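You operate a simulated robot arm through the tools that you are given. There is no shell and no other tool.

Carry out the task below with a simulated robot arm. There is one attempt and no reset: what you move stays moved.

Task
Set the lamp to 60 % for close work on the red notebook.
Fine: switch the desk lamp on, turn its dimmer; the notebook in the wooden frame, the magnifier standing on it; the lamp stays on. Set down upright: teal stand magnifier.

The check looks at the end state, three seconds after you hand in, the way a careful person would. Anything else that was tipped, shoved, dropped, spilled or broken makes it a failure.

Robot
A 6-joint arm with a two-finger parallel gripper, fixed in place. Base frame: the origin is at the foot of the arm, x ahead of it, y to its left, z up; the work surface is at about z = 760. Readings come in mm, degrees, newtons and seconds.
With the tool pointing down near the work surface it reaches from about 260 to 680 mm from the base axis. Its first joint turns from -66.0 to 66.0 degrees. Payload 2.9 kg.
Tool frame: the origin (TCP) lies between the finger pads and is the grasp point; the fingertips stand 30 mm ahead of it; z points along the fingers, y is the line along which they close. The gripper opens to 110 mm. The fingers are 20 mm wide and 10 mm thick; the gripper's body (48 by 112 mm) begins 55 mm behind the TCP.
Orientation is that of the tool frame in the base frame, as [roll, pitch, yaw] about the fixed x, y, z axes, in that order (R = Rz(yaw) Ry(pitch) Rx(roll)). With the fingers straight down and closing along the base's y, the tool's x points along the base's -x, its y along +y and its z along -z.

Tools
- The arm moves only by the tool arm_command. Its argument "steps" is a list of rows, each a list of 3 entries, a list of its own where there are three numbers: the turn, a rotation vector about the tool's x, y, z in degrees, then the shift along the tool's x, y, z in mm, then the opening, from 0 (shut) to 1 (fully open). In form: [[[rx, ry, rz], [tx, ty, tz], grip], ...]. A call has 1 to 20 rows; each row is the pose to reach, as a shift and turn from the pose commanded when the call began, along the tool's axes at that moment. Rows are played at 5 a second. More than 50 mm and 8.6 degrees between two rows, or a gripper value outside its range, and nothing of the call is played. Where a pose cannot be reached the arm comes as near as it can. A force on the tool above 90 N (or 10 N above the force at the start of the call, whichever is more), or a blocked arm, ends the call early, and 0.2 s more pass. The fingers move at their own pace (about 108 mm/s each) and stop on an object; they squeeze with about 44 N. The grip force told is the motor's: it shows also when the fingers shut on nothing. Time passes only in rows, and 0.2 s behind the last, so rows that repeat a pose let the fingers close. It gives the time, the measured TCP pose, the force on the tool (base axes), the opening and the grip force at its end, in the units of the frame above (readings bear some noise), with the torque about the TCP (base axes, N m) and any sound that the robot's microphone picked up.
- Cameras (640 x 400 px; columns grow to the right, rows downward): "scene" is fixed at [65.9, 415.7, 1397.2]; the picture's right is [-0.82, -0.57, 0.00], its down [-0.33, 0.48, -0.82] and it looks along [0.46, -0.67, -0.58] (base axes); focal length 347 px, centre (320, 200). "wrist" rides on the gripper at [72, 17, -103] in the tool frame; the picture's right is [-0.23, 0.97, 0.00], its down [-0.76, -0.18, -0.62] and it looks along [-0.61, -0.14, 0.78] (tool axes); focal length 222 px, centre (320, 200). There is no depth. A picture from a camera that has moved, and an enlarged one, comes with that camera's place and axes in the base frame and with its lens. The place of the scene camera against the robot may be out by one fixed shift of up to 25 mm in any direction.
- capture(camera): a new picture of that camera. The clock stands still meanwhile.
- close_up(camera, box): a new picture of the part [left, top, right, bottom] of that camera's present view, enlarged. The clock stands still meanwhile.
- finish_job(): hands the job in; it is judged then, once.

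Places have to be worked out from the pictures, the camera data and where the tool is seen. Open the gripper and draw the arm clear of the work before you hand the job in, unless the task says otherwise.

The tools are called after "Request:" as a command line: name --argument value ..., lists and objects as JSON in quotes. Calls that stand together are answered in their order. arm_command: Moves the arm, as the interface text tells. Its arguments: {"type":"object","properties":{"steps":{"type":"array"}},"required":["steps"]} The other tools are called the same way: capture (camera) takes a picture; close_up (camera, box) takes an enlarged picture of a part of a camera's view; finish_job () hands the job in.

At the start:

```text
time_s: 0.0
ee_pos: [383.6, -255.2, 1148.6]
orientation: [-180.0, 0.1, 180.0]
wrist_force: [0.7, -0.2, -0.3]
moment: [-0.03, -0.01, 0.0]
opening: 110.0
finger_force: 0.0
```

scene: 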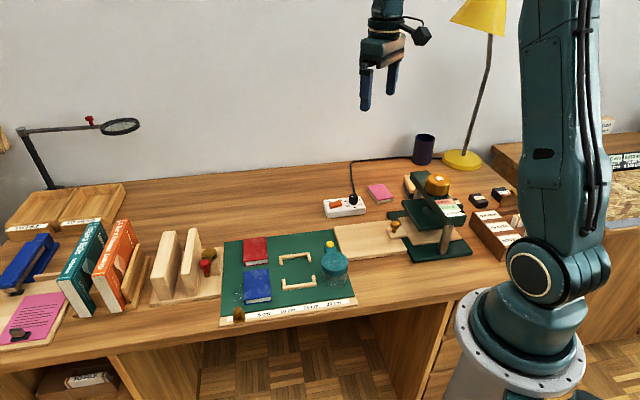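
wrist: 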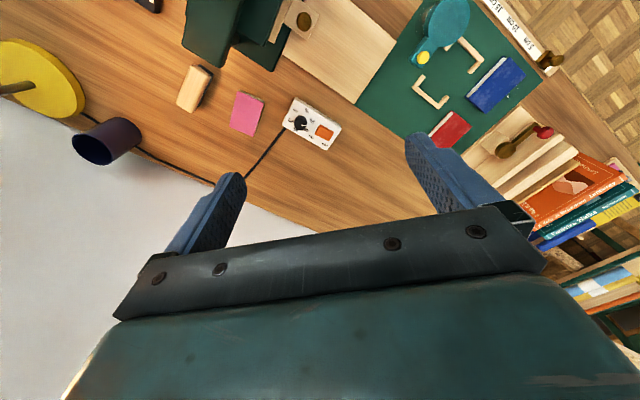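

The scene shows a white switch box with a rocker and dimmer knob, the red and blue notebooks, a wooden frame on the green mat and the teal magnifier. I take close-ups before moving.

Request:
close_up --camera "scene" --box '[300, 170, 400, 232]'

Request:
close_up --camera "scene" --box '[215, 220, 365, 330]'

Request:
close_up --camera "wrist" --box '[260, 80, 360, 160]'

Request:
close_up --camera "wrist" --box '[350, 0, 560, 150]'

```text
6.40 times, centred on (350, 201) of scene
camera zoom: at [65.9, 415.7, 1397.2], right [-0.82, -0.57, 0.0], down [-0.33, 0.48, -0.82], along [0.46, -0.67, -0.58], focal length 2219 px, centre (128, 194)
```

zoom: 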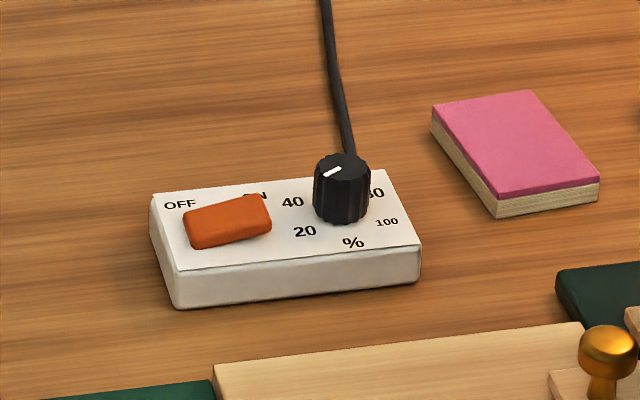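

```text
3.64 times, centred on (290, 275) of scene
camera zoom: at [65.9, 415.7, 1397.2], right [-0.82, -0.57, 0.0], down [-0.33, 0.48, -0.82], along [0.46, -0.67, -0.58], focal length 1261 px, centre (429, -73)
```

zoom: 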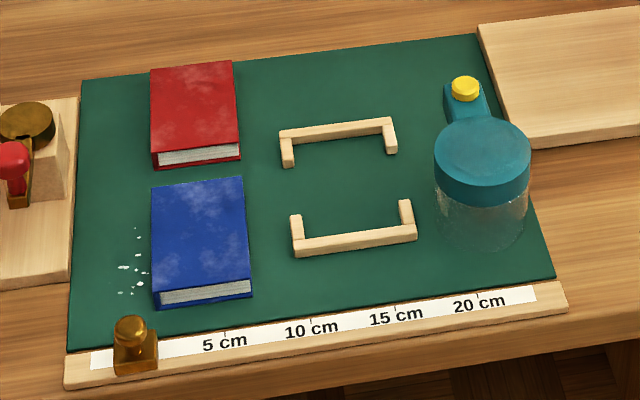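

```text
5.00 times, centred on (310, 120) of wrist
camera zoom: at [310.7, -237.4, 1252.1], right [0.23, 0.97, 0.0], down [0.76, -0.18, 0.62], along [0.61, -0.14, -0.78], focal length 1111 px, centre (370, 600)
```

zoom: 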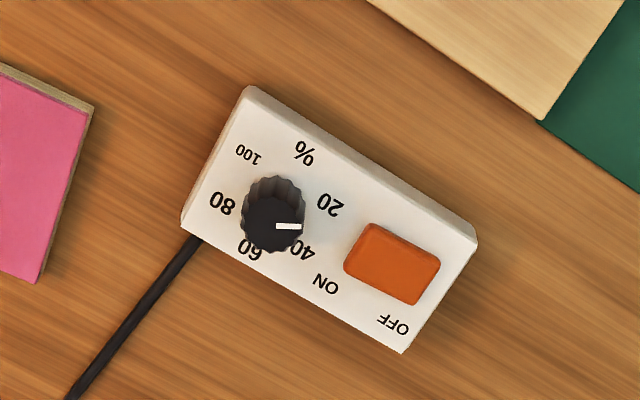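

```text
2.67 times, centred on (455, 75) of wrist
camera zoom: at [310.7, -237.4, 1252.1], right [0.23, 0.97, 0.0], down [0.76, -0.18, 0.62], along [0.61, -0.14, -0.78], focal length 592 px, centre (-40, 533)
```

zoom: 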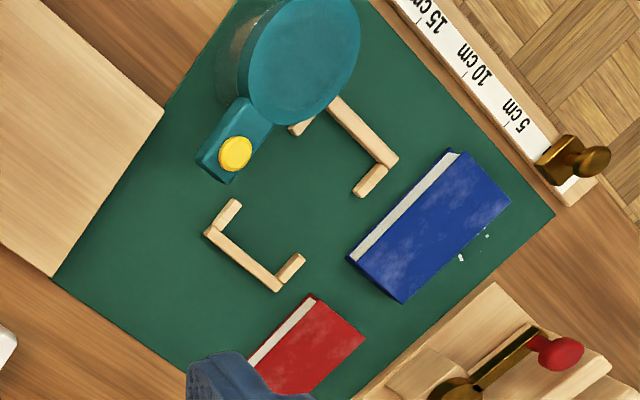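

The box sits near (476,-292), its long side about 44° from base x. The knob is near (460,-311) and points at about 20 %; the rocker's ON end stands up, so the lamp is off. I lower the arm over the box for a closer look.

Request:
arm_command --steps '[[[0, 0, 0], [-12.3, -6.4, 35.5], 1], [[0, 0, 0], [-24.7, -12.8, 71], 1], [[0, 0, 0], [-37, -19.2, 106.5], 1], [[0, 0, 0], [-49.4, -25.6, 142], 1], [[0, 0, 0], [-61.7, -32, 177.6], 1], [[0, 0, 0], [-74, -38.4, 213], 1], [[0, 0, 0], [-86.4, -44.8, 248.6], 1], [[0, 0, 0], [-86.4, -44.8, 248.6], 1]]'

Request:
capture --camera "wrist"

Request:
capture --camera "scene"

```text
time_s: 1.8
ee_pos: [469.5, -297.2, 896.8]
orientation: [180.0, 0.1, 180.0]
wrist_force: [0.0, -0.1, 0.2]
moment: [-0.03, 0.03, 0.0]
opening: 110.1
finger_force: 0.1
```

```text
taken
camera wrist: at [395.6, -280.0, 1000.4], right [0.23, 0.97, 0.0], down [0.76, -0.18, 0.62], along [0.61, -0.14, -0.78], focal length 222 px, centre (320, 200)
```

wrist: 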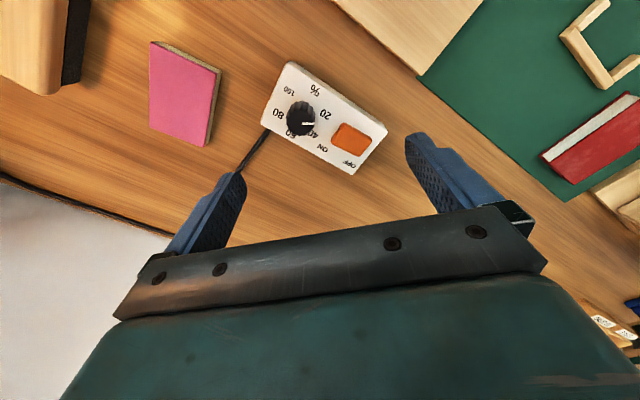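

```text
taken
```

scene: 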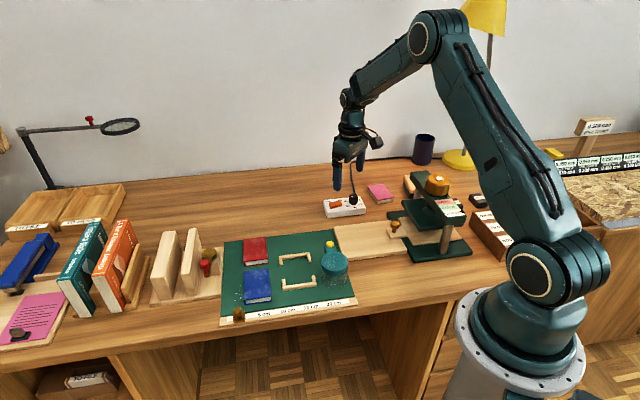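

The arm is at about (469.5,-297,897) with the box in clear view. I enlarge the box to measure the rocker and the knob pointer.

Request:
close_up --camera "wrist" --box '[250, 50, 410, 190]'

Request:
close_up --camera "scene" --box '[315, 150, 375, 225]'

```text
2.86 times, centred on (330, 120) of wrist
camera zoom: at [395.6, -280.0, 1000.4], right [0.23, 0.97, 0.0], down [0.76, -0.18, 0.62], along [0.61, -0.14, -0.78], focal length 635 px, centre (291, 429)
```

zoom: 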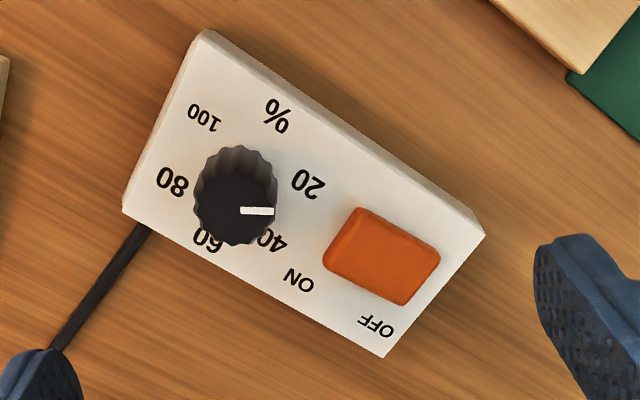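

```text
5.33 times, centred on (345, 188) of scene
camera zoom: at [65.9, 415.7, 1397.2], right [-0.82, -0.57, 0.0], down [-0.33, 0.48, -0.82], along [0.46, -0.67, -0.58], focal length 1849 px, centre (187, 267)
```

zoom: 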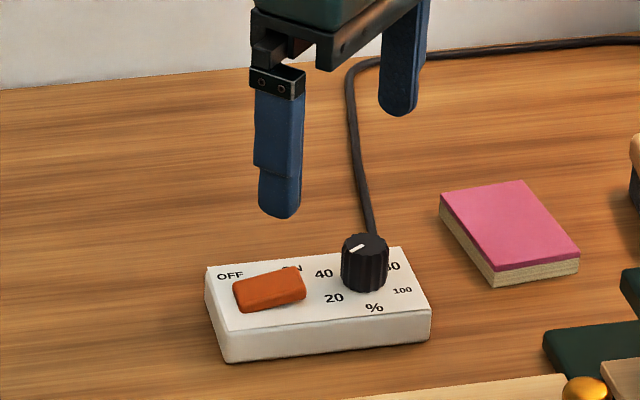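

The rocker's ON end is near (481,-281), and the knob is near (459.5,-312) with its pointer at about 75°; 60 % lies at about -45°. I close the fingers, turn 44° to line up with the box, and hover over the ON end.

Request:
arm_command --steps '[[[0, 0, -8], [-3, 4, 9], 0], [[0, 0, -16], [-6, 8, 18], 0], [[0, 0, -24], [-9, 12, 27], 0], [[0, 0, -32], [-12, 16, 36], 0], [[0, 0, -40], [-15, 20, 45], 0], [[0, 0, -44], [-16, 20.9, 52], 0], [[0, 0, -44], [-16, 20.9, 52], 0], [[0, 0, -44], [-16, 20.9, 52], 0]]'

Request:
capture --camera "wrist"

Request:
close_up --camera "scene" --box '[315, 150, 375, 225]'

```text
time_s: 3.6
ee_pos: [487.2, -277.4, 847.0]
orientation: [180.0, -0.1, -136.0]
wrist_force: [0.2, -0.3, -0.2]
moment: [0.0, 0.01, 0.01]
opening: 0.1
finger_force: 37.7
```

```text
taken
camera wrist: at [422.7, -315.4, 950.9], right [-0.51, 0.86, 0.0], down [0.67, 0.4, 0.62], along [0.53, 0.32, -0.78], focal length 222 px, centre (320, 200)
```

wrist: 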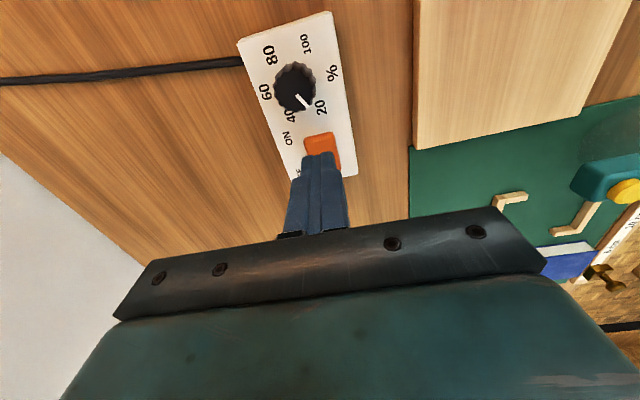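

```text
5.33 times, centred on (345, 188) of scene
camera zoom: at [65.9, 415.7, 1397.2], right [-0.82, -0.57, 0.0], down [-0.33, 0.48, -0.82], along [0.46, -0.67, -0.58], focal length 1849 px, centre (187, 267)
```

zoom: 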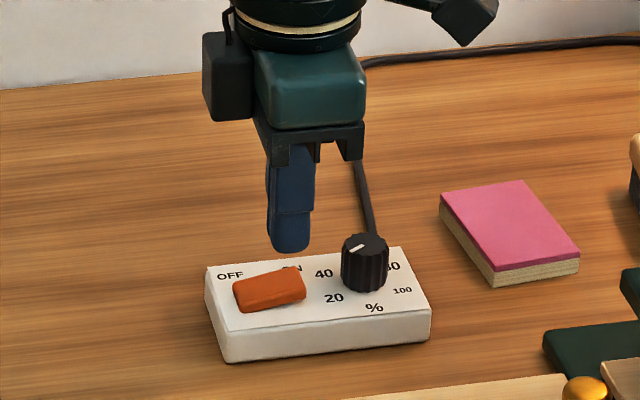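

The closed fingers are about 20 mm above the ON end of the rocker, at (487,-277). I descend carefully in small steps.

Request:
arm_command --steps '[[[0, 0, 0], [0, 0, 8], 0], [[0, 0, 0], [0, 0, 15], 0], [[0, 0, 0], [0, 0, 18], 0], [[0, 0, 0], [0, 0, 20], 0], [[0, 0, 0], [0, 0, 22], 0], [[0, 0, 0], [0, 0, 22], 0]]'

Request:
close_up --camera "scene" --box '[315, 150, 375, 225]'

```text
time_s: 5.0
ee_pos: [485.5, -278.6, 826.3]
orientation: [-180.0, 0.0, -136.0]
wrist_force: [-0.5, -2.0, 2.3]
moment: [-0.08, 0.06, 0.04]
opening: 0.0
finger_force: 38.2
```

```text
5.33 times, centred on (345, 188) of scene
camera zoom: at [65.9, 415.7, 1397.2], right [-0.82, -0.57, 0.0], down [-0.33, 0.48, -0.82], along [0.46, -0.67, -0.58], focal length 1849 px, centre (187, 267)
```

zoom: 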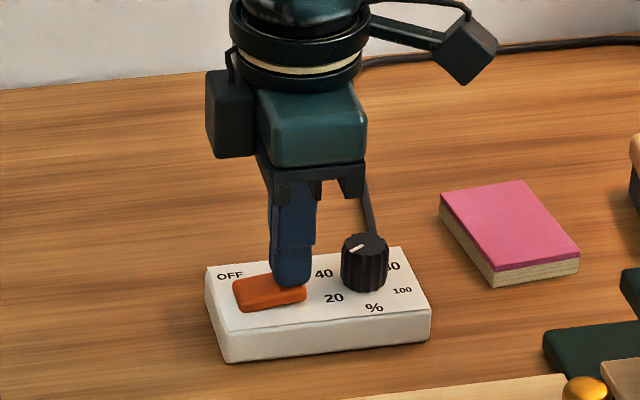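

Contact begins (about 2 N at z = 826), with the fingertip resting on the ON end. I press further in 1 mm steps.

Request:
arm_command --steps '[[[0, 0, 0], [0, 0, 1], 0], [[0, 0, 0], [0, 0, 2], 0], [[0, 0, 0], [0, 0, 3], 0], [[0, 0, 0], [0, 0, 3], 0]]'

Request:
close_up --camera "scene" --box '[315, 150, 375, 225]'

```text
time_s: 6.0
ee_pos: [486.4, -277.8, 822.8]
orientation: [-179.8, -0.1, -136.0]
wrist_force: [-4.2, -3.7, 8.0]
moment: [-0.03, 0.1, 0.02]
opening: 0.0
finger_force: 37.8
```

```text
5.33 times, centred on (345, 188) of scene
camera zoom: at [65.7, 415.8, 1397.2], right [-0.82, -0.57, 0.0], down [-0.33, 0.48, -0.82], along [0.46, -0.67, -0.58], focal length 1849 px, centre (187, 267)
```

zoom: 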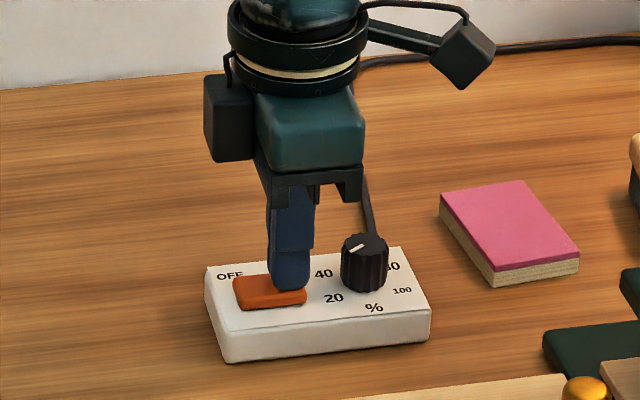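

The rocker is pivoting with 8 N on it and no click yet. I press 3 mm more.

Request:
arm_command --steps '[[[0, 0, 0], [0, 0, 1], 0], [[0, 0, 0], [0, 0, 2], 0], [[0, 0, 0], [0, 0, 3], 0], [[0, 0, 0], [0, 0, 3], 0]]'

Request:
capture --camera "scene"

Request:
close_up --camera "scene" --box '[315, 150, 375, 225]'

```text
time_s: 7.0
ee_pos: [486.2, -277.8, 823.7]
orientation: [-179.9, 0.1, -136.0]
wrist_force: [-17.9, 7.4, 44.5]
moment: [0.57, 0.23, -0.08]
opening: 0.0
finger_force: 38.4
```

```text
taken
```

scene: 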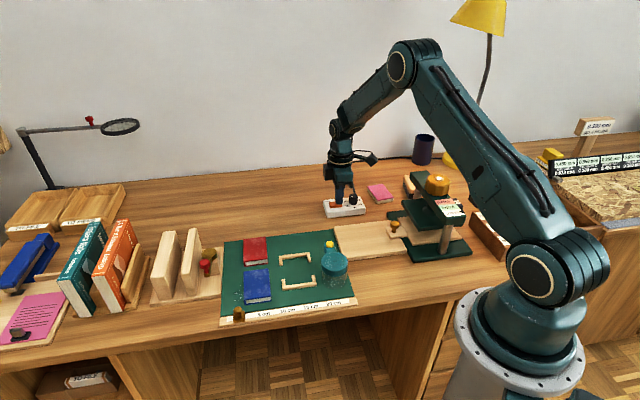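

```text
5.33 times, centred on (345, 188) of scene
camera zoom: at [64.9, 416.3, 1397.1], right [-0.82, -0.57, 0.0], down [-0.33, 0.48, -0.82], along [0.46, -0.67, -0.58], focal length 1849 px, centre (187, 267)
```

zoom: 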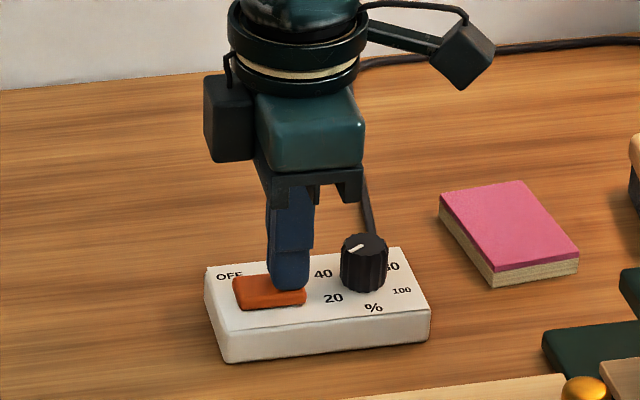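

The force rose to 44 N with no further travel, so the rocker appears to be at its stop. I lift off and look at the rocker and lamp.

Request:
arm_command --steps '[[[0, 0, 0], [0, 0, -5], 0], [[0, 0, 0], [0, 0, -25], 0], [[0, 0, 0], [0, 0, -55], 0], [[0, 0, 0], [0, 0, -80], 0], [[0, 0, 0], [0, 0, -80], 0]]'

Request:
close_up --camera "scene" --box '[315, 150, 375, 225]'

Request:
close_up --camera "scene" --box '[420, 0, 530, 180]'

Request:
capture --camera "wrist"

```text
time_s: 8.2
ee_pos: [487.6, -276.6, 897.5]
orientation: [-179.9, 0.0, -135.9]
wrist_force: [0.0, -0.2, -0.5]
moment: [-0.01, 0.01, 0.02]
opening: 0.0
finger_force: 37.9
```

```text
5.33 times, centred on (345, 188) of scene
camera zoom: at [65.9, 415.7, 1397.2], right [-0.82, -0.57, 0.0], down [-0.33, 0.48, -0.82], along [0.46, -0.67, -0.58], focal length 1849 px, centre (187, 267)
```

zoom: 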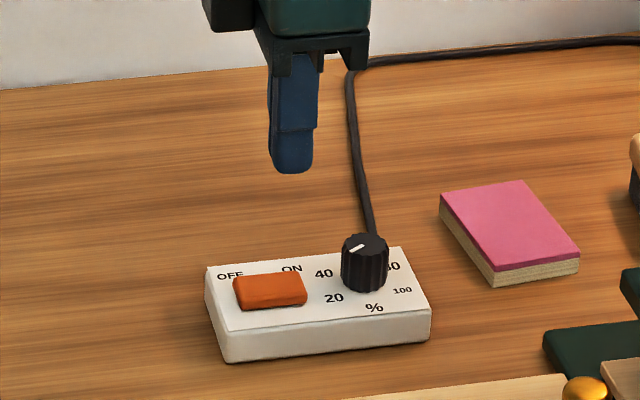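

```text
2.22 times, centred on (475, 90) of scene
camera zoom: at [65.9, 415.7, 1397.2], right [-0.82, -0.57, 0.0], down [-0.33, 0.48, -0.82], along [0.46, -0.67, -0.58], focal length 770 px, centre (-24, 444)
```

zoom: 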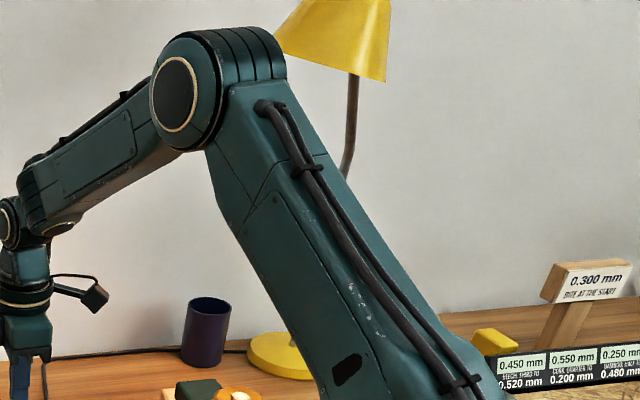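

```text
taken
camera wrist: at [423.3, -315.5, 1000.9], right [-0.51, 0.86, 0.0], down [0.67, 0.4, 0.62], along [0.53, 0.32, -0.78], focal length 222 px, centre (320, 200)
```

wrist: 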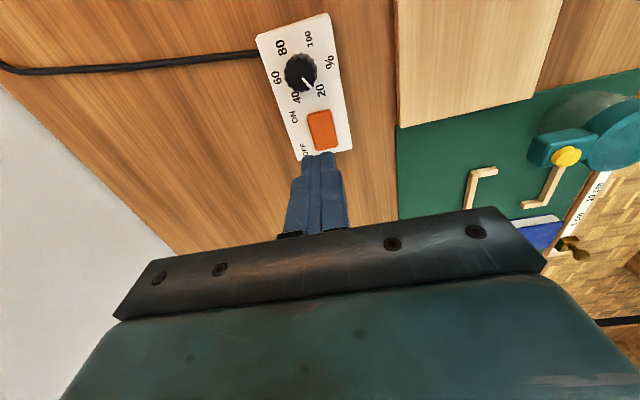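

The rocker's ON end has gone down and ON is now readable, but I want to be sure it switched fully. I zoom in further.

Request:
close_up --camera "scene" --box '[323, 192, 363, 217]'

Request:
close_up --camera "wrist" --box '[260, 10, 360, 160]'

Request:
close_up --camera "scene" --box '[440, 0, 520, 50]'

```text
16.00 times, centred on (343, 204) of scene
camera zoom: at [65.9, 415.7, 1397.2], right [-0.82, -0.57, 0.0], down [-0.33, 0.48, -0.82], along [0.46, -0.67, -0.58], focal length 5547 px, centre (-48, 128)
```

zoom: 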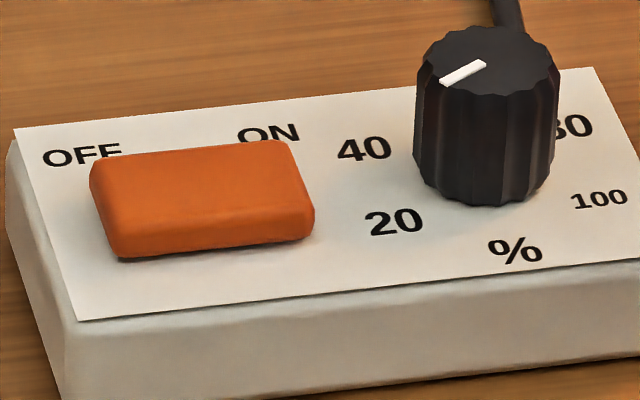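

```text
2.67 times, centred on (310, 85) of wrist
camera zoom: at [423.3, -315.5, 1000.9], right [-0.51, 0.86, 0.0], down [0.67, 0.4, 0.62], along [0.53, 0.32, -0.78], focal length 592 px, centre (347, 507)
```

zoom: 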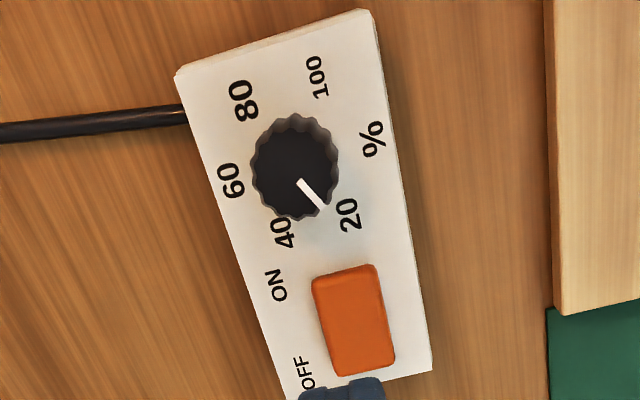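

```text
8.00 times, centred on (480, 25) of scene
camera zoom: at [65.9, 415.7, 1397.2], right [-0.82, -0.57, 0.0], down [-0.33, 0.48, -0.82], along [0.46, -0.67, -0.58], focal length 2774 px, centre (-960, 1600)
```

zoom: 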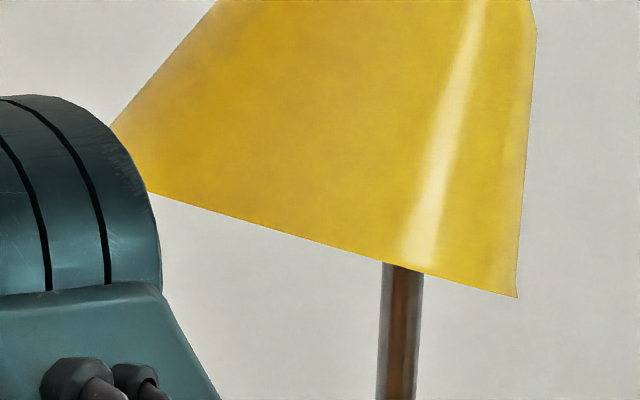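

The rocker lies flat, which is also where a fingertip straddling its pivot would stop it, so it may be only half-pressed. I press again about 7 mm farther out toward the ON end.

Request:
arm_command --steps '[[[0, 0, 0], [7, 0, -2], 0], [[0, 0, 0], [7, 0, 25], 0], [[0, 0, 0], [7, 0, 55], 0], [[0, 0, 0], [7, 0, 70], 0], [[0, 0, 0], [7, 0, 75], 0], [[0, 0, 0], [7, 0, 77], 0], [[0, 0, 0], [7, 0, 78], 0], [[0, 0, 0], [7, 0, 79], 0], [[0, 0, 0], [7, 0, 79], 0]]'

Request:
close_up --camera "scene" --box '[323, 185, 363, 217]'

```text
time_s: 10.2
ee_pos: [481.2, -281.5, 823.4]
orientation: [-179.9, 0.1, -136.0]
wrist_force: [-7.4, 6.5, 24.1]
moment: [0.33, 0.11, 0.05]
opening: 0.0
finger_force: 37.6
heard: click
```

```text
12.50 times, centred on (343, 201) of scene
camera zoom: at [65.4, 416.1, 1397.2], right [-0.82, -0.57, 0.0], down [-0.33, 0.48, -0.82], along [0.46, -0.67, -0.58], focal length 4334 px, centre (32, 188)
```

zoom: 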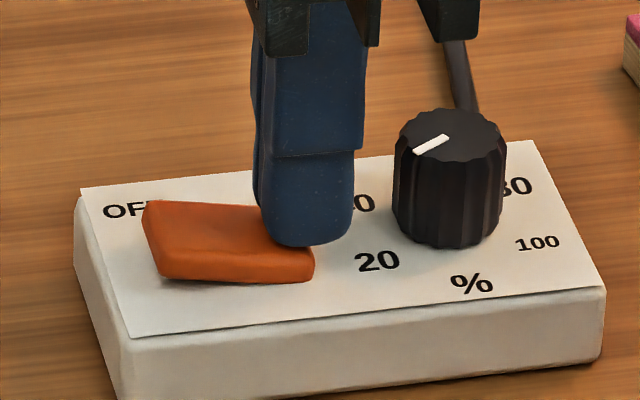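

A click was heard and the rocker now tilts ON-down, so the lamp is on. I rise, pre-turn the wrist another 16°, open to about 36 mm and hover over the knob.

Request:
arm_command --steps '[[[0, 0, 0], [0, 0, -20], 0], [[0, 0, 0], [0, 0, -60], 0], [[0, 0, -8], [18, -3, -60], 0.33], [[0, 0, -16], [37.6, -6.1, -60], 0.33], [[0, 0, -16], [37.6, -6.1, -60], 0.33], [[0, 0, -16], [37.6, -6.1, -60], 0.33]]'

Request:
capture --camera "wrist"

Request:
close_up --camera "scene" --box '[315, 150, 375, 225]'

Request:
capture --camera "scene"

```text
time_s: 11.6
ee_pos: [458.6, -314.8, 880.1]
orientation: [179.9, 0.1, -120.0]
wrist_force: [-0.8, 0.0, 0.7]
moment: [0.01, -0.05, -0.01]
opening: 36.2
finger_force: 0.0
```

```text
taken
camera wrist: at [406.2, -369.3, 983.1], right [-0.73, 0.68, 0.0], down [0.53, 0.57, 0.62], along [0.43, 0.46, -0.78], focal length 222 px, centre (320, 200)
```

wrist: 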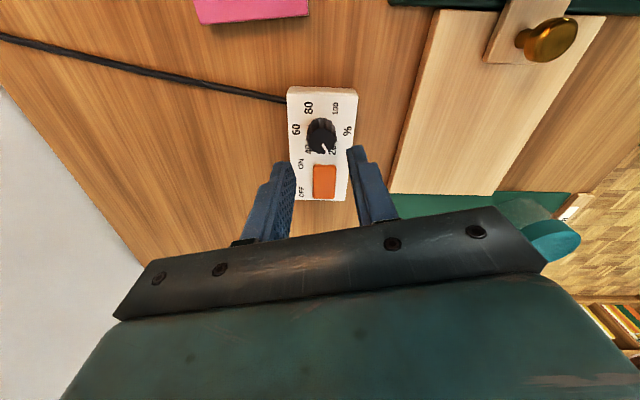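

```text
5.33 times, centred on (345, 188) of scene
camera zoom: at [65.9, 415.7, 1397.2], right [-0.82, -0.57, 0.0], down [-0.33, 0.48, -0.82], along [0.46, -0.67, -0.58], focal length 1849 px, centre (187, 267)
```

zoom: 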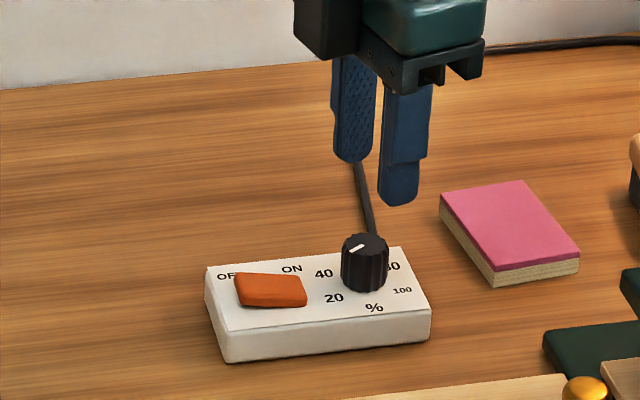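

```text
taken
```

scene: 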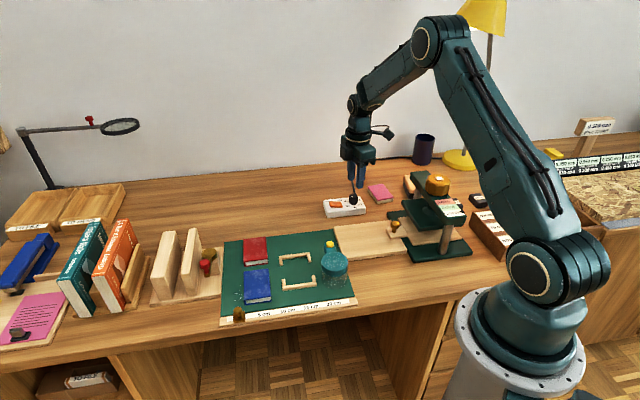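

The rocker stays tilted to ON. I zoom on the knob from the wrist to fine-tune the centring before going down.

Request:
close_up --camera "wrist" --box '[270, 80, 370, 210]'

```text
3.08 times, centred on (320, 145) of wrist
camera zoom: at [406.2, -369.3, 983.1], right [-0.73, 0.68, 0.0], down [0.53, 0.57, 0.62], along [0.43, 0.46, -0.78], focal length 684 px, centre (320, 369)
```

zoom: 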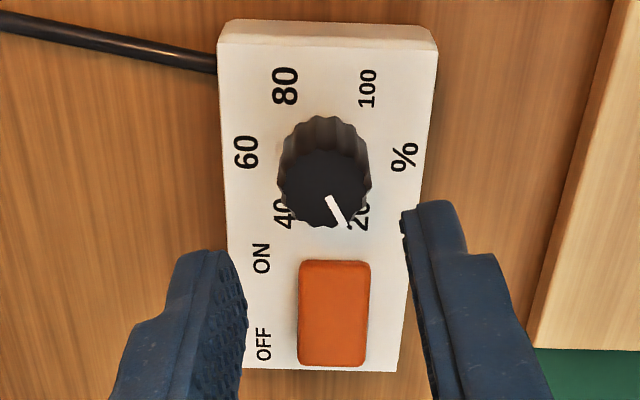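

The knob centre is about 3 mm farther along tool -x. I correct for that and descend around the knob to z = 820, still open.

Request:
arm_command --steps '[[[0, 0, 0], [-3, 1, 15], 0.33], [[0, 0, 0], [-3, 1, 30], 0.33], [[0, 0, 0], [-3, 1, 45], 0.33], [[0, 0, 0], [-3, 1, 54], 0.33], [[0, 0, 0], [-3, 1, 60], 0.33], [[0, 0, 0], [-3, 1, 60], 0.33]]'

Request:
close_up --camera "scene" --box '[315, 170, 375, 225]'

Request:
close_up --camera "wrist" --box '[270, 80, 370, 230]'

```text
time_s: 13.0
ee_pos: [459.2, -312.6, 819.9]
orientation: [-180.0, -0.1, -120.0]
wrist_force: [-0.2, -0.3, 0.0]
moment: [0.0, 0.0, -0.01]
opening: 36.4
finger_force: 0.1
```

```text
7.27 times, centred on (345, 198) of scene
camera zoom: at [65.9, 415.7, 1397.2], right [-0.82, -0.57, 0.0], down [-0.33, 0.48, -0.82], along [0.46, -0.67, -0.58], focal length 2522 px, centre (138, 218)
```

zoom: 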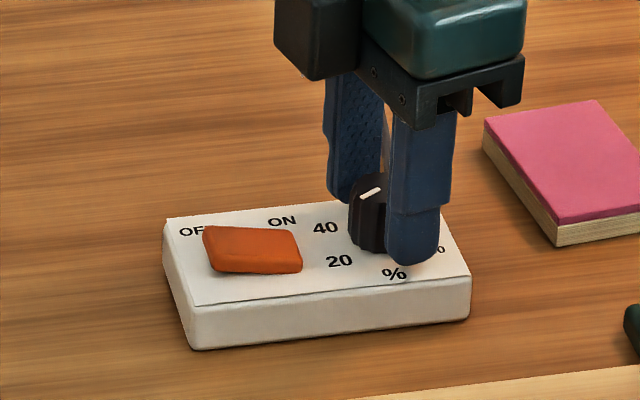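

```text
2.67 times, centred on (320, 155) of wrist
camera zoom: at [406.7, -366.5, 923.1], right [-0.73, 0.68, 0.0], down [0.53, 0.57, 0.62], along [0.43, 0.45, -0.78], focal length 592 px, centre (320, 320)
```

zoom: 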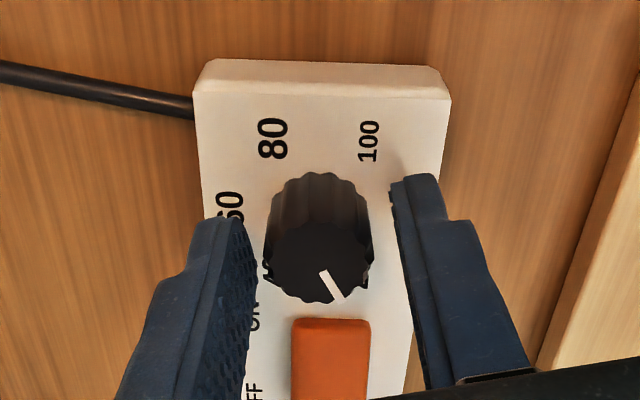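

The fingers straddle the knob cleanly with no contact force. I close on it.

Request:
arm_command --steps '[[[0, 0, 0], [0, 0, 0], 0], [[0, 0, 0], [0, 0, 0], 0], [[0, 0, 0], [0, 0, 0], 0]]'

Request:
close_up --camera "wrist" --box '[270, 80, 370, 230]'

```text
time_s: 13.8
ee_pos: [459.2, -311.6, 819.9]
orientation: [179.9, 0.0, -120.0]
wrist_force: [4.3, -2.0, -4.6]
moment: [-0.08, -0.13, 0.01]
opening: 24.0
finger_force: 45.3
```

```text
2.67 times, centred on (320, 155) of wrist
camera zoom: at [406.9, -366.6, 923.2], right [-0.73, 0.68, 0.0], down [0.53, 0.57, 0.62], along [0.43, 0.45, -0.78], focal length 592 px, centre (320, 320)
```

zoom: 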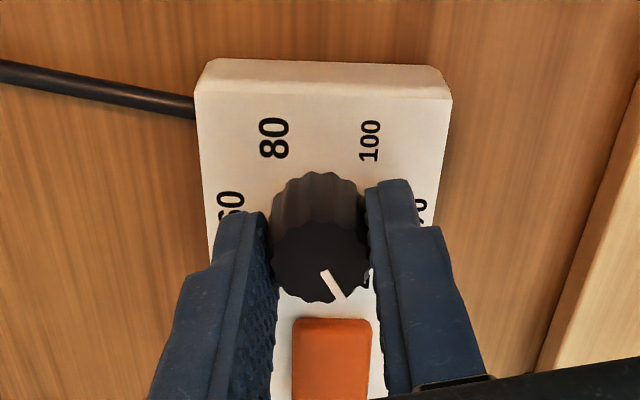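

The knob is held at 24 mm. I turn clockwise 32° first and check that it follows.

Request:
arm_command --steps '[[[0, 0, 8], [0, 0, 0], 0], [[0, 0, 16], [0, 0, 0], 0], [[0, 0, 24], [0, 0, 0], 0], [[0, 0, 32], [0, 0, 0], 0], [[0, 0, 32], [0, 0, 0], 0]]'

Request:
close_up --camera "wrist" --box '[270, 80, 370, 230]'

Request:
close_up --camera "scene" --box '[315, 170, 375, 225]'

```text
time_s: 15.0
ee_pos: [459.5, -311.4, 819.8]
orientation: [-180.0, 0.0, -152.2]
wrist_force: [-0.2, -14.1, -20.3]
moment: [-0.27, -0.33, 0.01]
opening: 24.0
finger_force: 45.1
```

```text
2.67 times, centred on (320, 155) of wrist
camera zoom: at [386.2, -331.2, 923.4], right [-0.25, 0.97, 0.0], down [0.76, 0.2, 0.62], along [0.6, 0.16, -0.78], focal length 592 px, centre (320, 320)
```

zoom: 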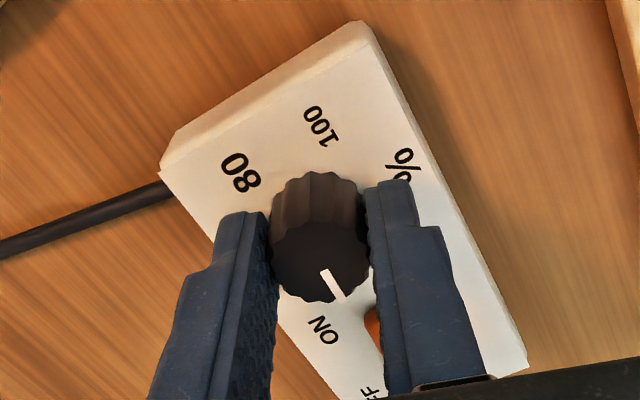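

```text
7.27 times, centred on (345, 198) of scene
camera zoom: at [66.2, 415.2, 1397.4], right [-0.82, -0.57, 0.0], down [-0.33, 0.48, -0.82], along [0.46, -0.67, -0.58], focal length 2522 px, centre (138, 218)
```

zoom: 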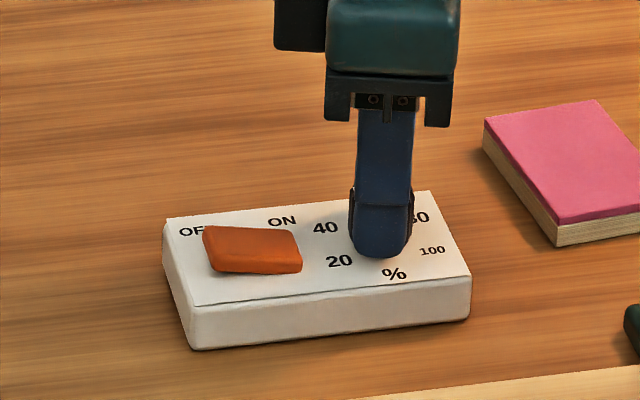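

The pointer stays fixed relative to the fingers, so the knob follows. I continue clockwise another 80° (112° total) before checking.

Request:
arm_command --steps '[[[0, 0, 8], [0, 0, 0], 0], [[0, 0, 16], [0, 0, 0], 0], [[0, 0, 24], [0, 0, 0], 0], [[0, 0, 32], [0, 0, 0], 0], [[0, 0, 40], [0, 0, 0], 0], [[0, 0, 48], [0, 0, 0], 0], [[0, 0, 56], [0, 0, 0], 0], [[0, 0, 64], [0, 0, 0], 0], [[0, 0, 72], [0, 0, 0], 0], [[0, 0, 80], [0, 0, 0], 0], [[0, 0, 80], [0, 0, 0], 0]]'

Request:
close_up --camera "wrist" --box '[270, 80, 370, 230]'

Request:
close_up --camera "scene" --box '[315, 170, 375, 225]'

```text
time_s: 17.4
ee_pos: [458.8, -311.7, 821.6]
orientation: [-179.8, -0.1, 127.5]
wrist_force: [-11.0, -20.5, -15.3]
moment: [0.1, 0.8, 0.02]
opening: 23.9
finger_force: 45.4
```

```text
2.67 times, centred on (320, 155) of wrist
camera zoom: at [427.5, -244.4, 924.2], right [0.91, 0.41, 0.0], down [0.33, -0.71, 0.62], along [0.26, -0.57, -0.78], focal length 592 px, centre (320, 320)
```

zoom: 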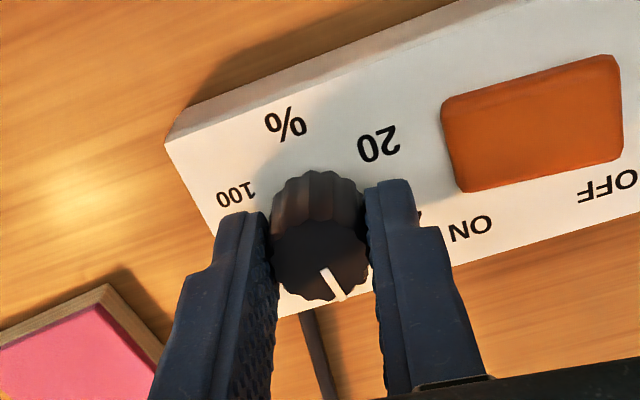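

```text
7.27 times, centred on (345, 198) of scene
camera zoom: at [66.0, 415.1, 1397.4], right [-0.82, -0.57, 0.0], down [-0.33, 0.48, -0.82], along [0.46, -0.67, -0.58], focal length 2522 px, centre (138, 218)
```

zoom: 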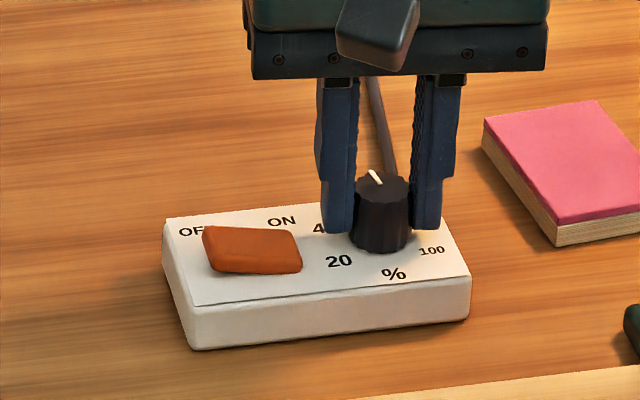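

The lamp's glow is now on the table. The pointer measures about -36° and 60 % is at about -45°, so I turn 9° more.

Request:
arm_command --steps '[[[0, 0, 5], [0, 0, 0], 0], [[0, 0, 9], [0, 0, 0], 0], [[0, 0, 9], [0, 0, 0], 0], [[0, 0, 9], [0, 0, 0], 0]]'

Request:
close_up --camera "wrist" --box '[270, 80, 370, 230]'

Request:
close_up --camera "scene" --box '[315, 170, 375, 225]'

```text
time_s: 18.4
ee_pos: [458.5, -312.6, 822.5]
orientation: [-179.9, 0.0, 118.8]
wrist_force: [-3.8, -18.7, -25.5]
moment: [-0.7, 0.1, 0.0]
opening: 24.0
finger_force: 45.5
```

```text
2.67 times, centred on (320, 155) of wrist
camera zoom: at [437.6, -240.1, 924.8], right [0.96, 0.27, 0.0], down [0.21, -0.75, 0.62], along [0.17, -0.6, -0.78], focal length 592 px, centre (320, 320)
```

zoom: 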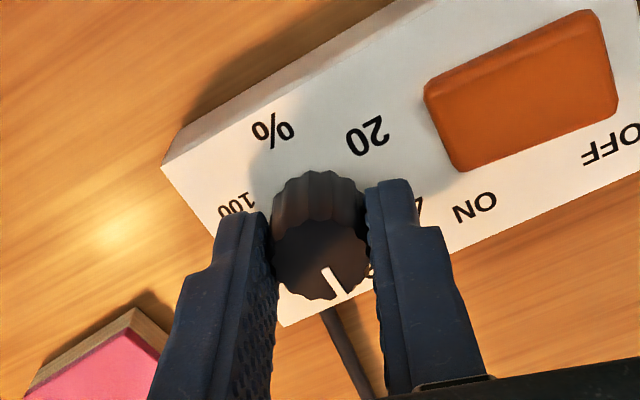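

```text
7.27 times, centred on (345, 198) of scene
camera zoom: at [66.2, 415.1, 1397.4], right [-0.82, -0.57, 0.0], down [-0.33, 0.48, -0.82], along [0.46, -0.67, -0.58], focal length 2522 px, centre (138, 218)
```

zoom: 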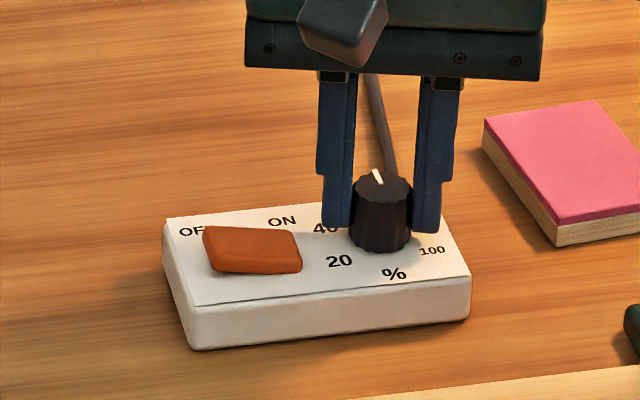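

The light is brighter and the pointer stands near the box's 12 o'clock. I open, lift 80 mm and inspect the pointer against the labels.

Request:
arm_command --steps '[[[0, 0, 0], [0, 0, 0], 0.33], [[0, 0, 0], [0, 0, 0], 0.33], [[0, 0, 0], [0, 0, -10], 0.33], [[0, 0, 0], [0, 0, -40], 0.33], [[0, 0, 0], [0, 0, -80], 0.33], [[0, 0, 0], [0, 0, -110], 0.33], [[0, 0, 0], [0, 0, -110], 0.33]]'

Request:
close_up --camera "wrist" --box '[270, 60, 370, 180]'

Request:
close_up --camera "scene" --box '[323, 185, 368, 217]'

Request:
capture --camera "scene"

```text
time_s: 20.0
ee_pos: [460.1, -309.9, 931.8]
orientation: [180.0, 0.0, 119.0]
wrist_force: [-0.4, -0.5, 0.2]
moment: [0.03, -0.01, 0.03]
opening: 36.4
finger_force: 0.1
```

```text
3.33 times, centred on (320, 120) of wrist
camera zoom: at [438.8, -238.1, 1034.8], right [0.96, 0.27, 0.0], down [0.21, -0.75, 0.62], along [0.17, -0.6, -0.78], focal length 740 px, centre (320, 467)
```

zoom: 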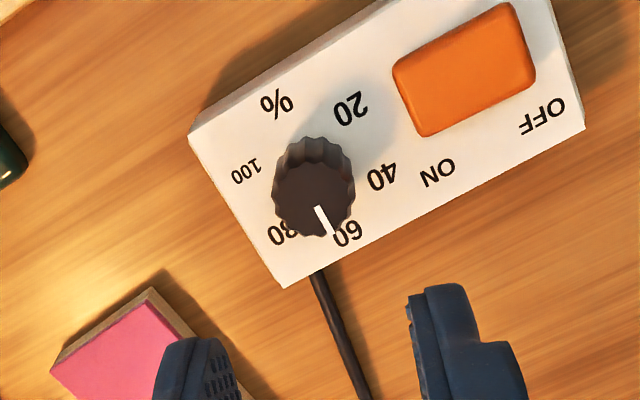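

```text
12.50 times, centred on (346, 201) of scene
camera zoom: at [65.9, 415.7, 1397.2], right [-0.82, -0.57, 0.0], down [-0.33, 0.48, -0.82], along [0.46, -0.67, -0.58], focal length 4334 px, centre (1, 188)
```

zoom: 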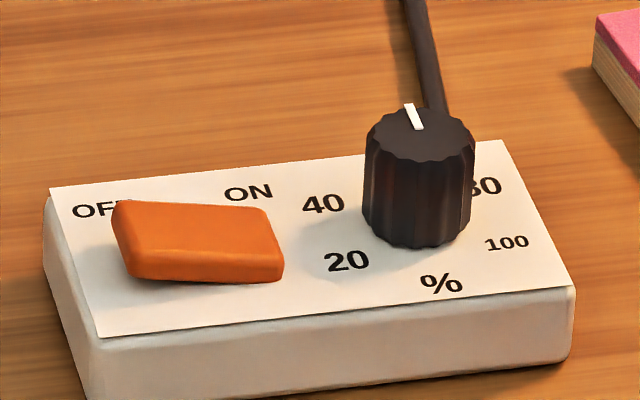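

```text
taken
```

scene: 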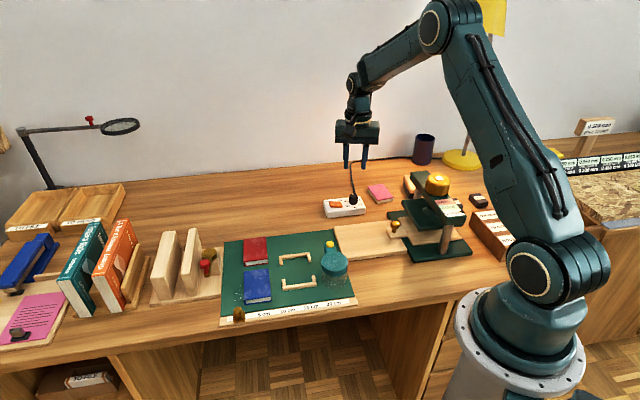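

The lamp is on and the pointer is at -45.4°, with 60 at about -45°, so the dimmer reads 60 %. I now move over the mat and align the tool (yaw 135°) with the notebooks and frame.

Request:
arm_command --steps '[[[0, 0, -2], [33, 20, -20], 0.33], [[0, 0, -4], [66, 40, -40], 0.33], [[0, 0, -6], [100, 60, -40], 0.33], [[0, 0, -8], [133, 80, -40], 0.33], [[0, 0, -10], [166, 99, -40], 0.33], [[0, 0, -12], [200, 119, -40], 0.33], [[0, 0, -14], [233, 139, -40], 0.6], [[0, 0, -16], [266.4, 159.1, -40], 0.8], [[0, 0, -16], [266.4, 159.1, -40], 0.8], [[0, 0, -16], [266.4, 159.1, -40], 0.8]]'

Request:
capture --camera "wrist"

Request:
capture --camera "scene"

```text
time_s: 22.2
ee_pos: [470.7, -0.8, 970.3]
orientation: [179.9, -0.1, 135.0]
wrist_force: [-0.1, -0.7, -0.4]
moment: [-0.01, -0.02, -0.01]
opening: 88.0
finger_force: 0.2
```

```text
taken
camera wrist: at [430.4, 62.2, 1073.1], right [0.85, 0.53, 0.0], down [0.41, -0.66, 0.62], along [0.33, -0.53, -0.78], focal length 222 px, centre (320, 200)
```

wrist: 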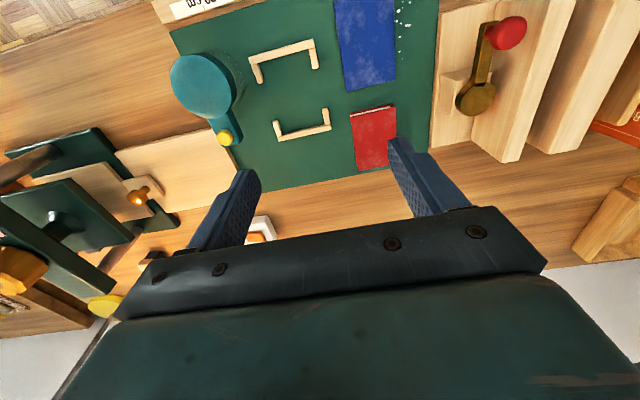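

```text
taken
```

scene: 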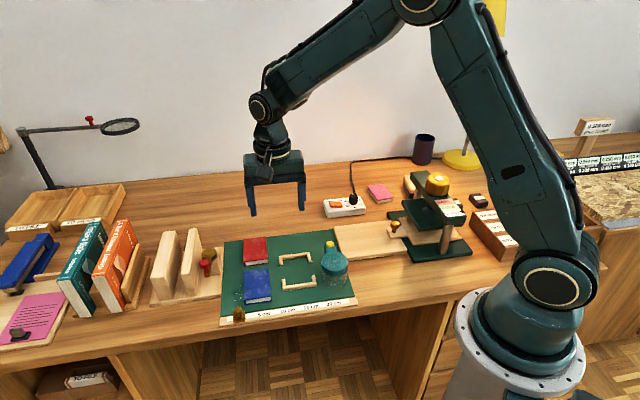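

The camera looks down on the mat, showing the red notebook, the frame and the magnifier. I enlarge to measure each.

Request:
close_up --camera "wrist" --box '[230, 20, 420, 190]'

Request:
close_up --camera "wrist" --box '[150, 20, 280, 170]'

Request:
close_up --camera "scene" --box '[300, 230, 360, 300]'

```text
2.35 times, centred on (325, 105) of wrist
camera zoom: at [430.4, 62.2, 1073.1], right [0.85, 0.53, 0.0], down [0.41, -0.66, 0.62], along [0.33, -0.53, -0.78], focal length 523 px, centre (308, 424)
```

zoom: 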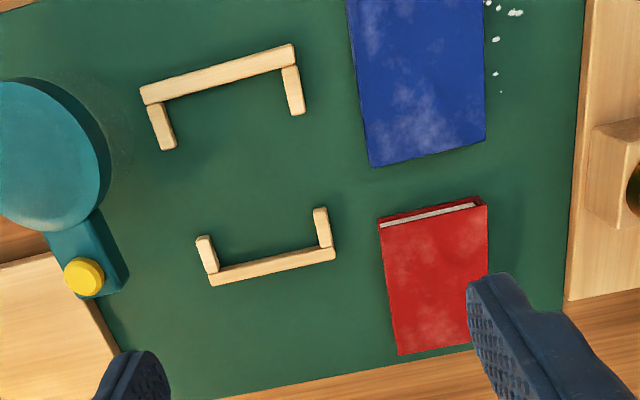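

```text
2.67 times, centred on (215, 95) of wrist
camera zoom: at [430.4, 62.2, 1073.1], right [0.85, 0.53, 0.0], down [0.41, -0.66, 0.62], along [0.33, -0.53, -0.78], focal length 592 px, centre (600, 480)
```

zoom: 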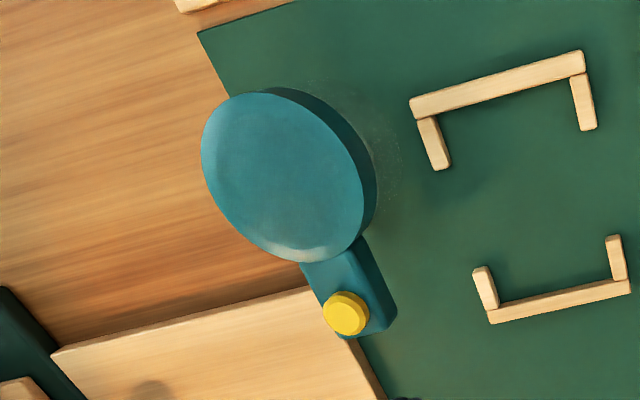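

```text
5.71 times, centred on (330, 265) of scene
camera zoom: at [65.9, 415.8, 1397.2], right [-0.82, -0.57, 0.0], down [-0.33, 0.48, -0.82], along [0.46, -0.67, -0.58], focal length 1981 px, centre (263, -171)
```

zoom: 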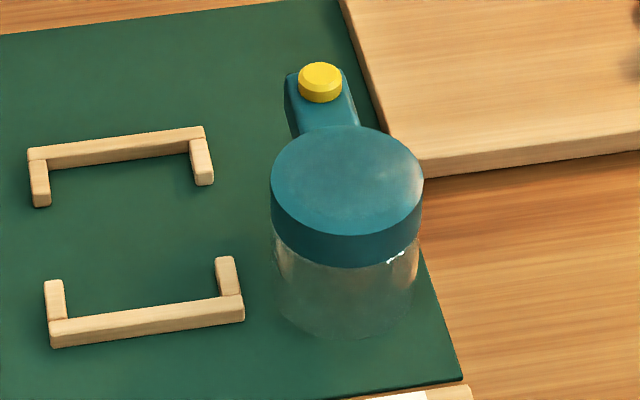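

In tool axes from here, the notebook (about 58×84 mm) is centred near (-73,63). The frame interior is centred near (8,-32), and the magnifier lens is near (50,-118). I move to hover over the red notebook.

Request:
arm_command --steps '[[[0, 0, 0], [-18, 16, 25], 0.75], [[0, 0, 0], [-37, 32, 50], 0.75], [[0, 0, 0], [-55, 47, 75], 0.75], [[0, 0, 0], [-73.5, 63, 100], 0.75], [[0, 0, 0], [-73.5, 63, 100], 0.75], [[0, 0, 0], [-73.5, 63, 100], 0.75]]'

Request:
capture --camera "wrist"

Request:
close_up --camera "scene" --box '[220, 200, 320, 280]'

```text
time_s: 23.6
ee_pos: [565.9, -4.5, 871.2]
orientation: [180.0, 0.0, 135.0]
wrist_force: [0.8, -0.1, -0.2]
moment: [0.02, -0.01, -0.02]
opening: 82.5
finger_force: 0.1
```

```text
taken
camera wrist: at [526.1, 57.8, 974.0], right [0.85, 0.53, 0.0], down [0.41, -0.66, 0.62], along [0.33, -0.53, -0.78], focal length 222 px, centre (320, 200)
```

wrist: 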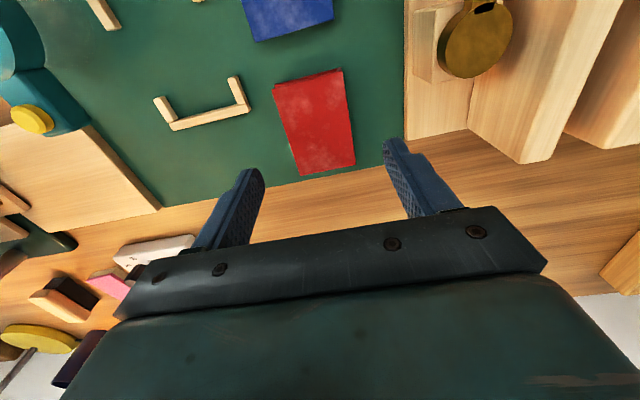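

```text
5.00 times, centred on (270, 240) of scene
camera zoom: at [65.9, 415.7, 1397.2], right [-0.82, -0.57, 0.0], down [-0.33, 0.48, -0.82], along [0.46, -0.67, -0.58], focal length 1734 px, centre (570, 0)
```

zoom: 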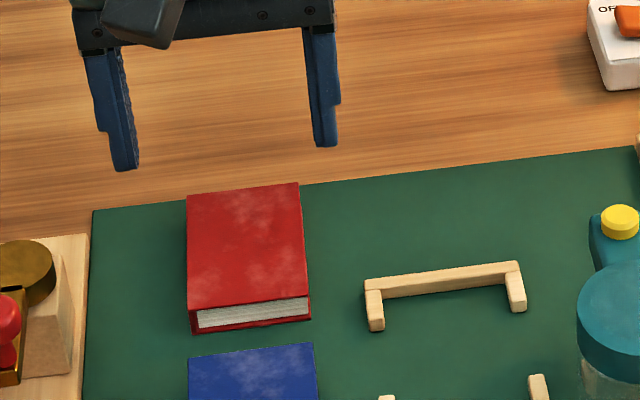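

The notebook lies between the open fingers. I zoom in to measure its centre offset and skew relative to the tool.

Request:
close_up --camera "wrist" --box '[250, 50, 380, 190]'

Request:
close_up --camera "wrist" --box '[80, 0, 270, 140]'

```text
2.86 times, centred on (315, 120) of wrist
camera zoom: at [526.1, 57.8, 974.0], right [0.85, 0.53, 0.0], down [0.41, -0.66, 0.62], along [0.33, -0.53, -0.78], focal length 635 px, centre (334, 429)
```

zoom: 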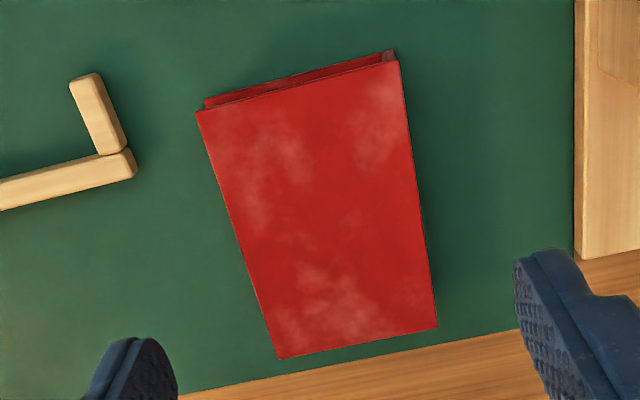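

```text
2.86 times, centred on (175, 70) of wrist
camera zoom: at [526.1, 57.8, 974.0], right [0.85, 0.53, 0.0], down [0.41, -0.66, 0.62], along [0.33, -0.53, -0.78], focal length 635 px, centre (734, 571)
```

zoom: 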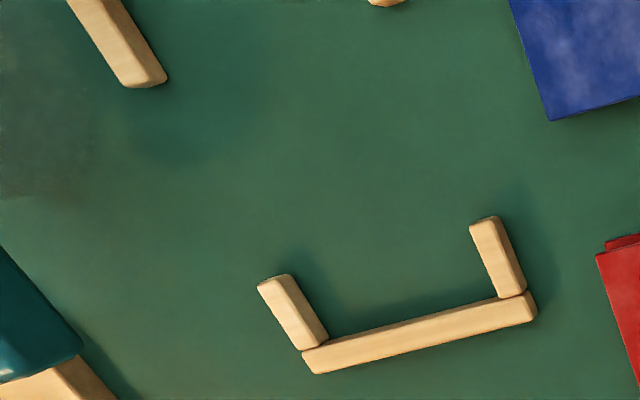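

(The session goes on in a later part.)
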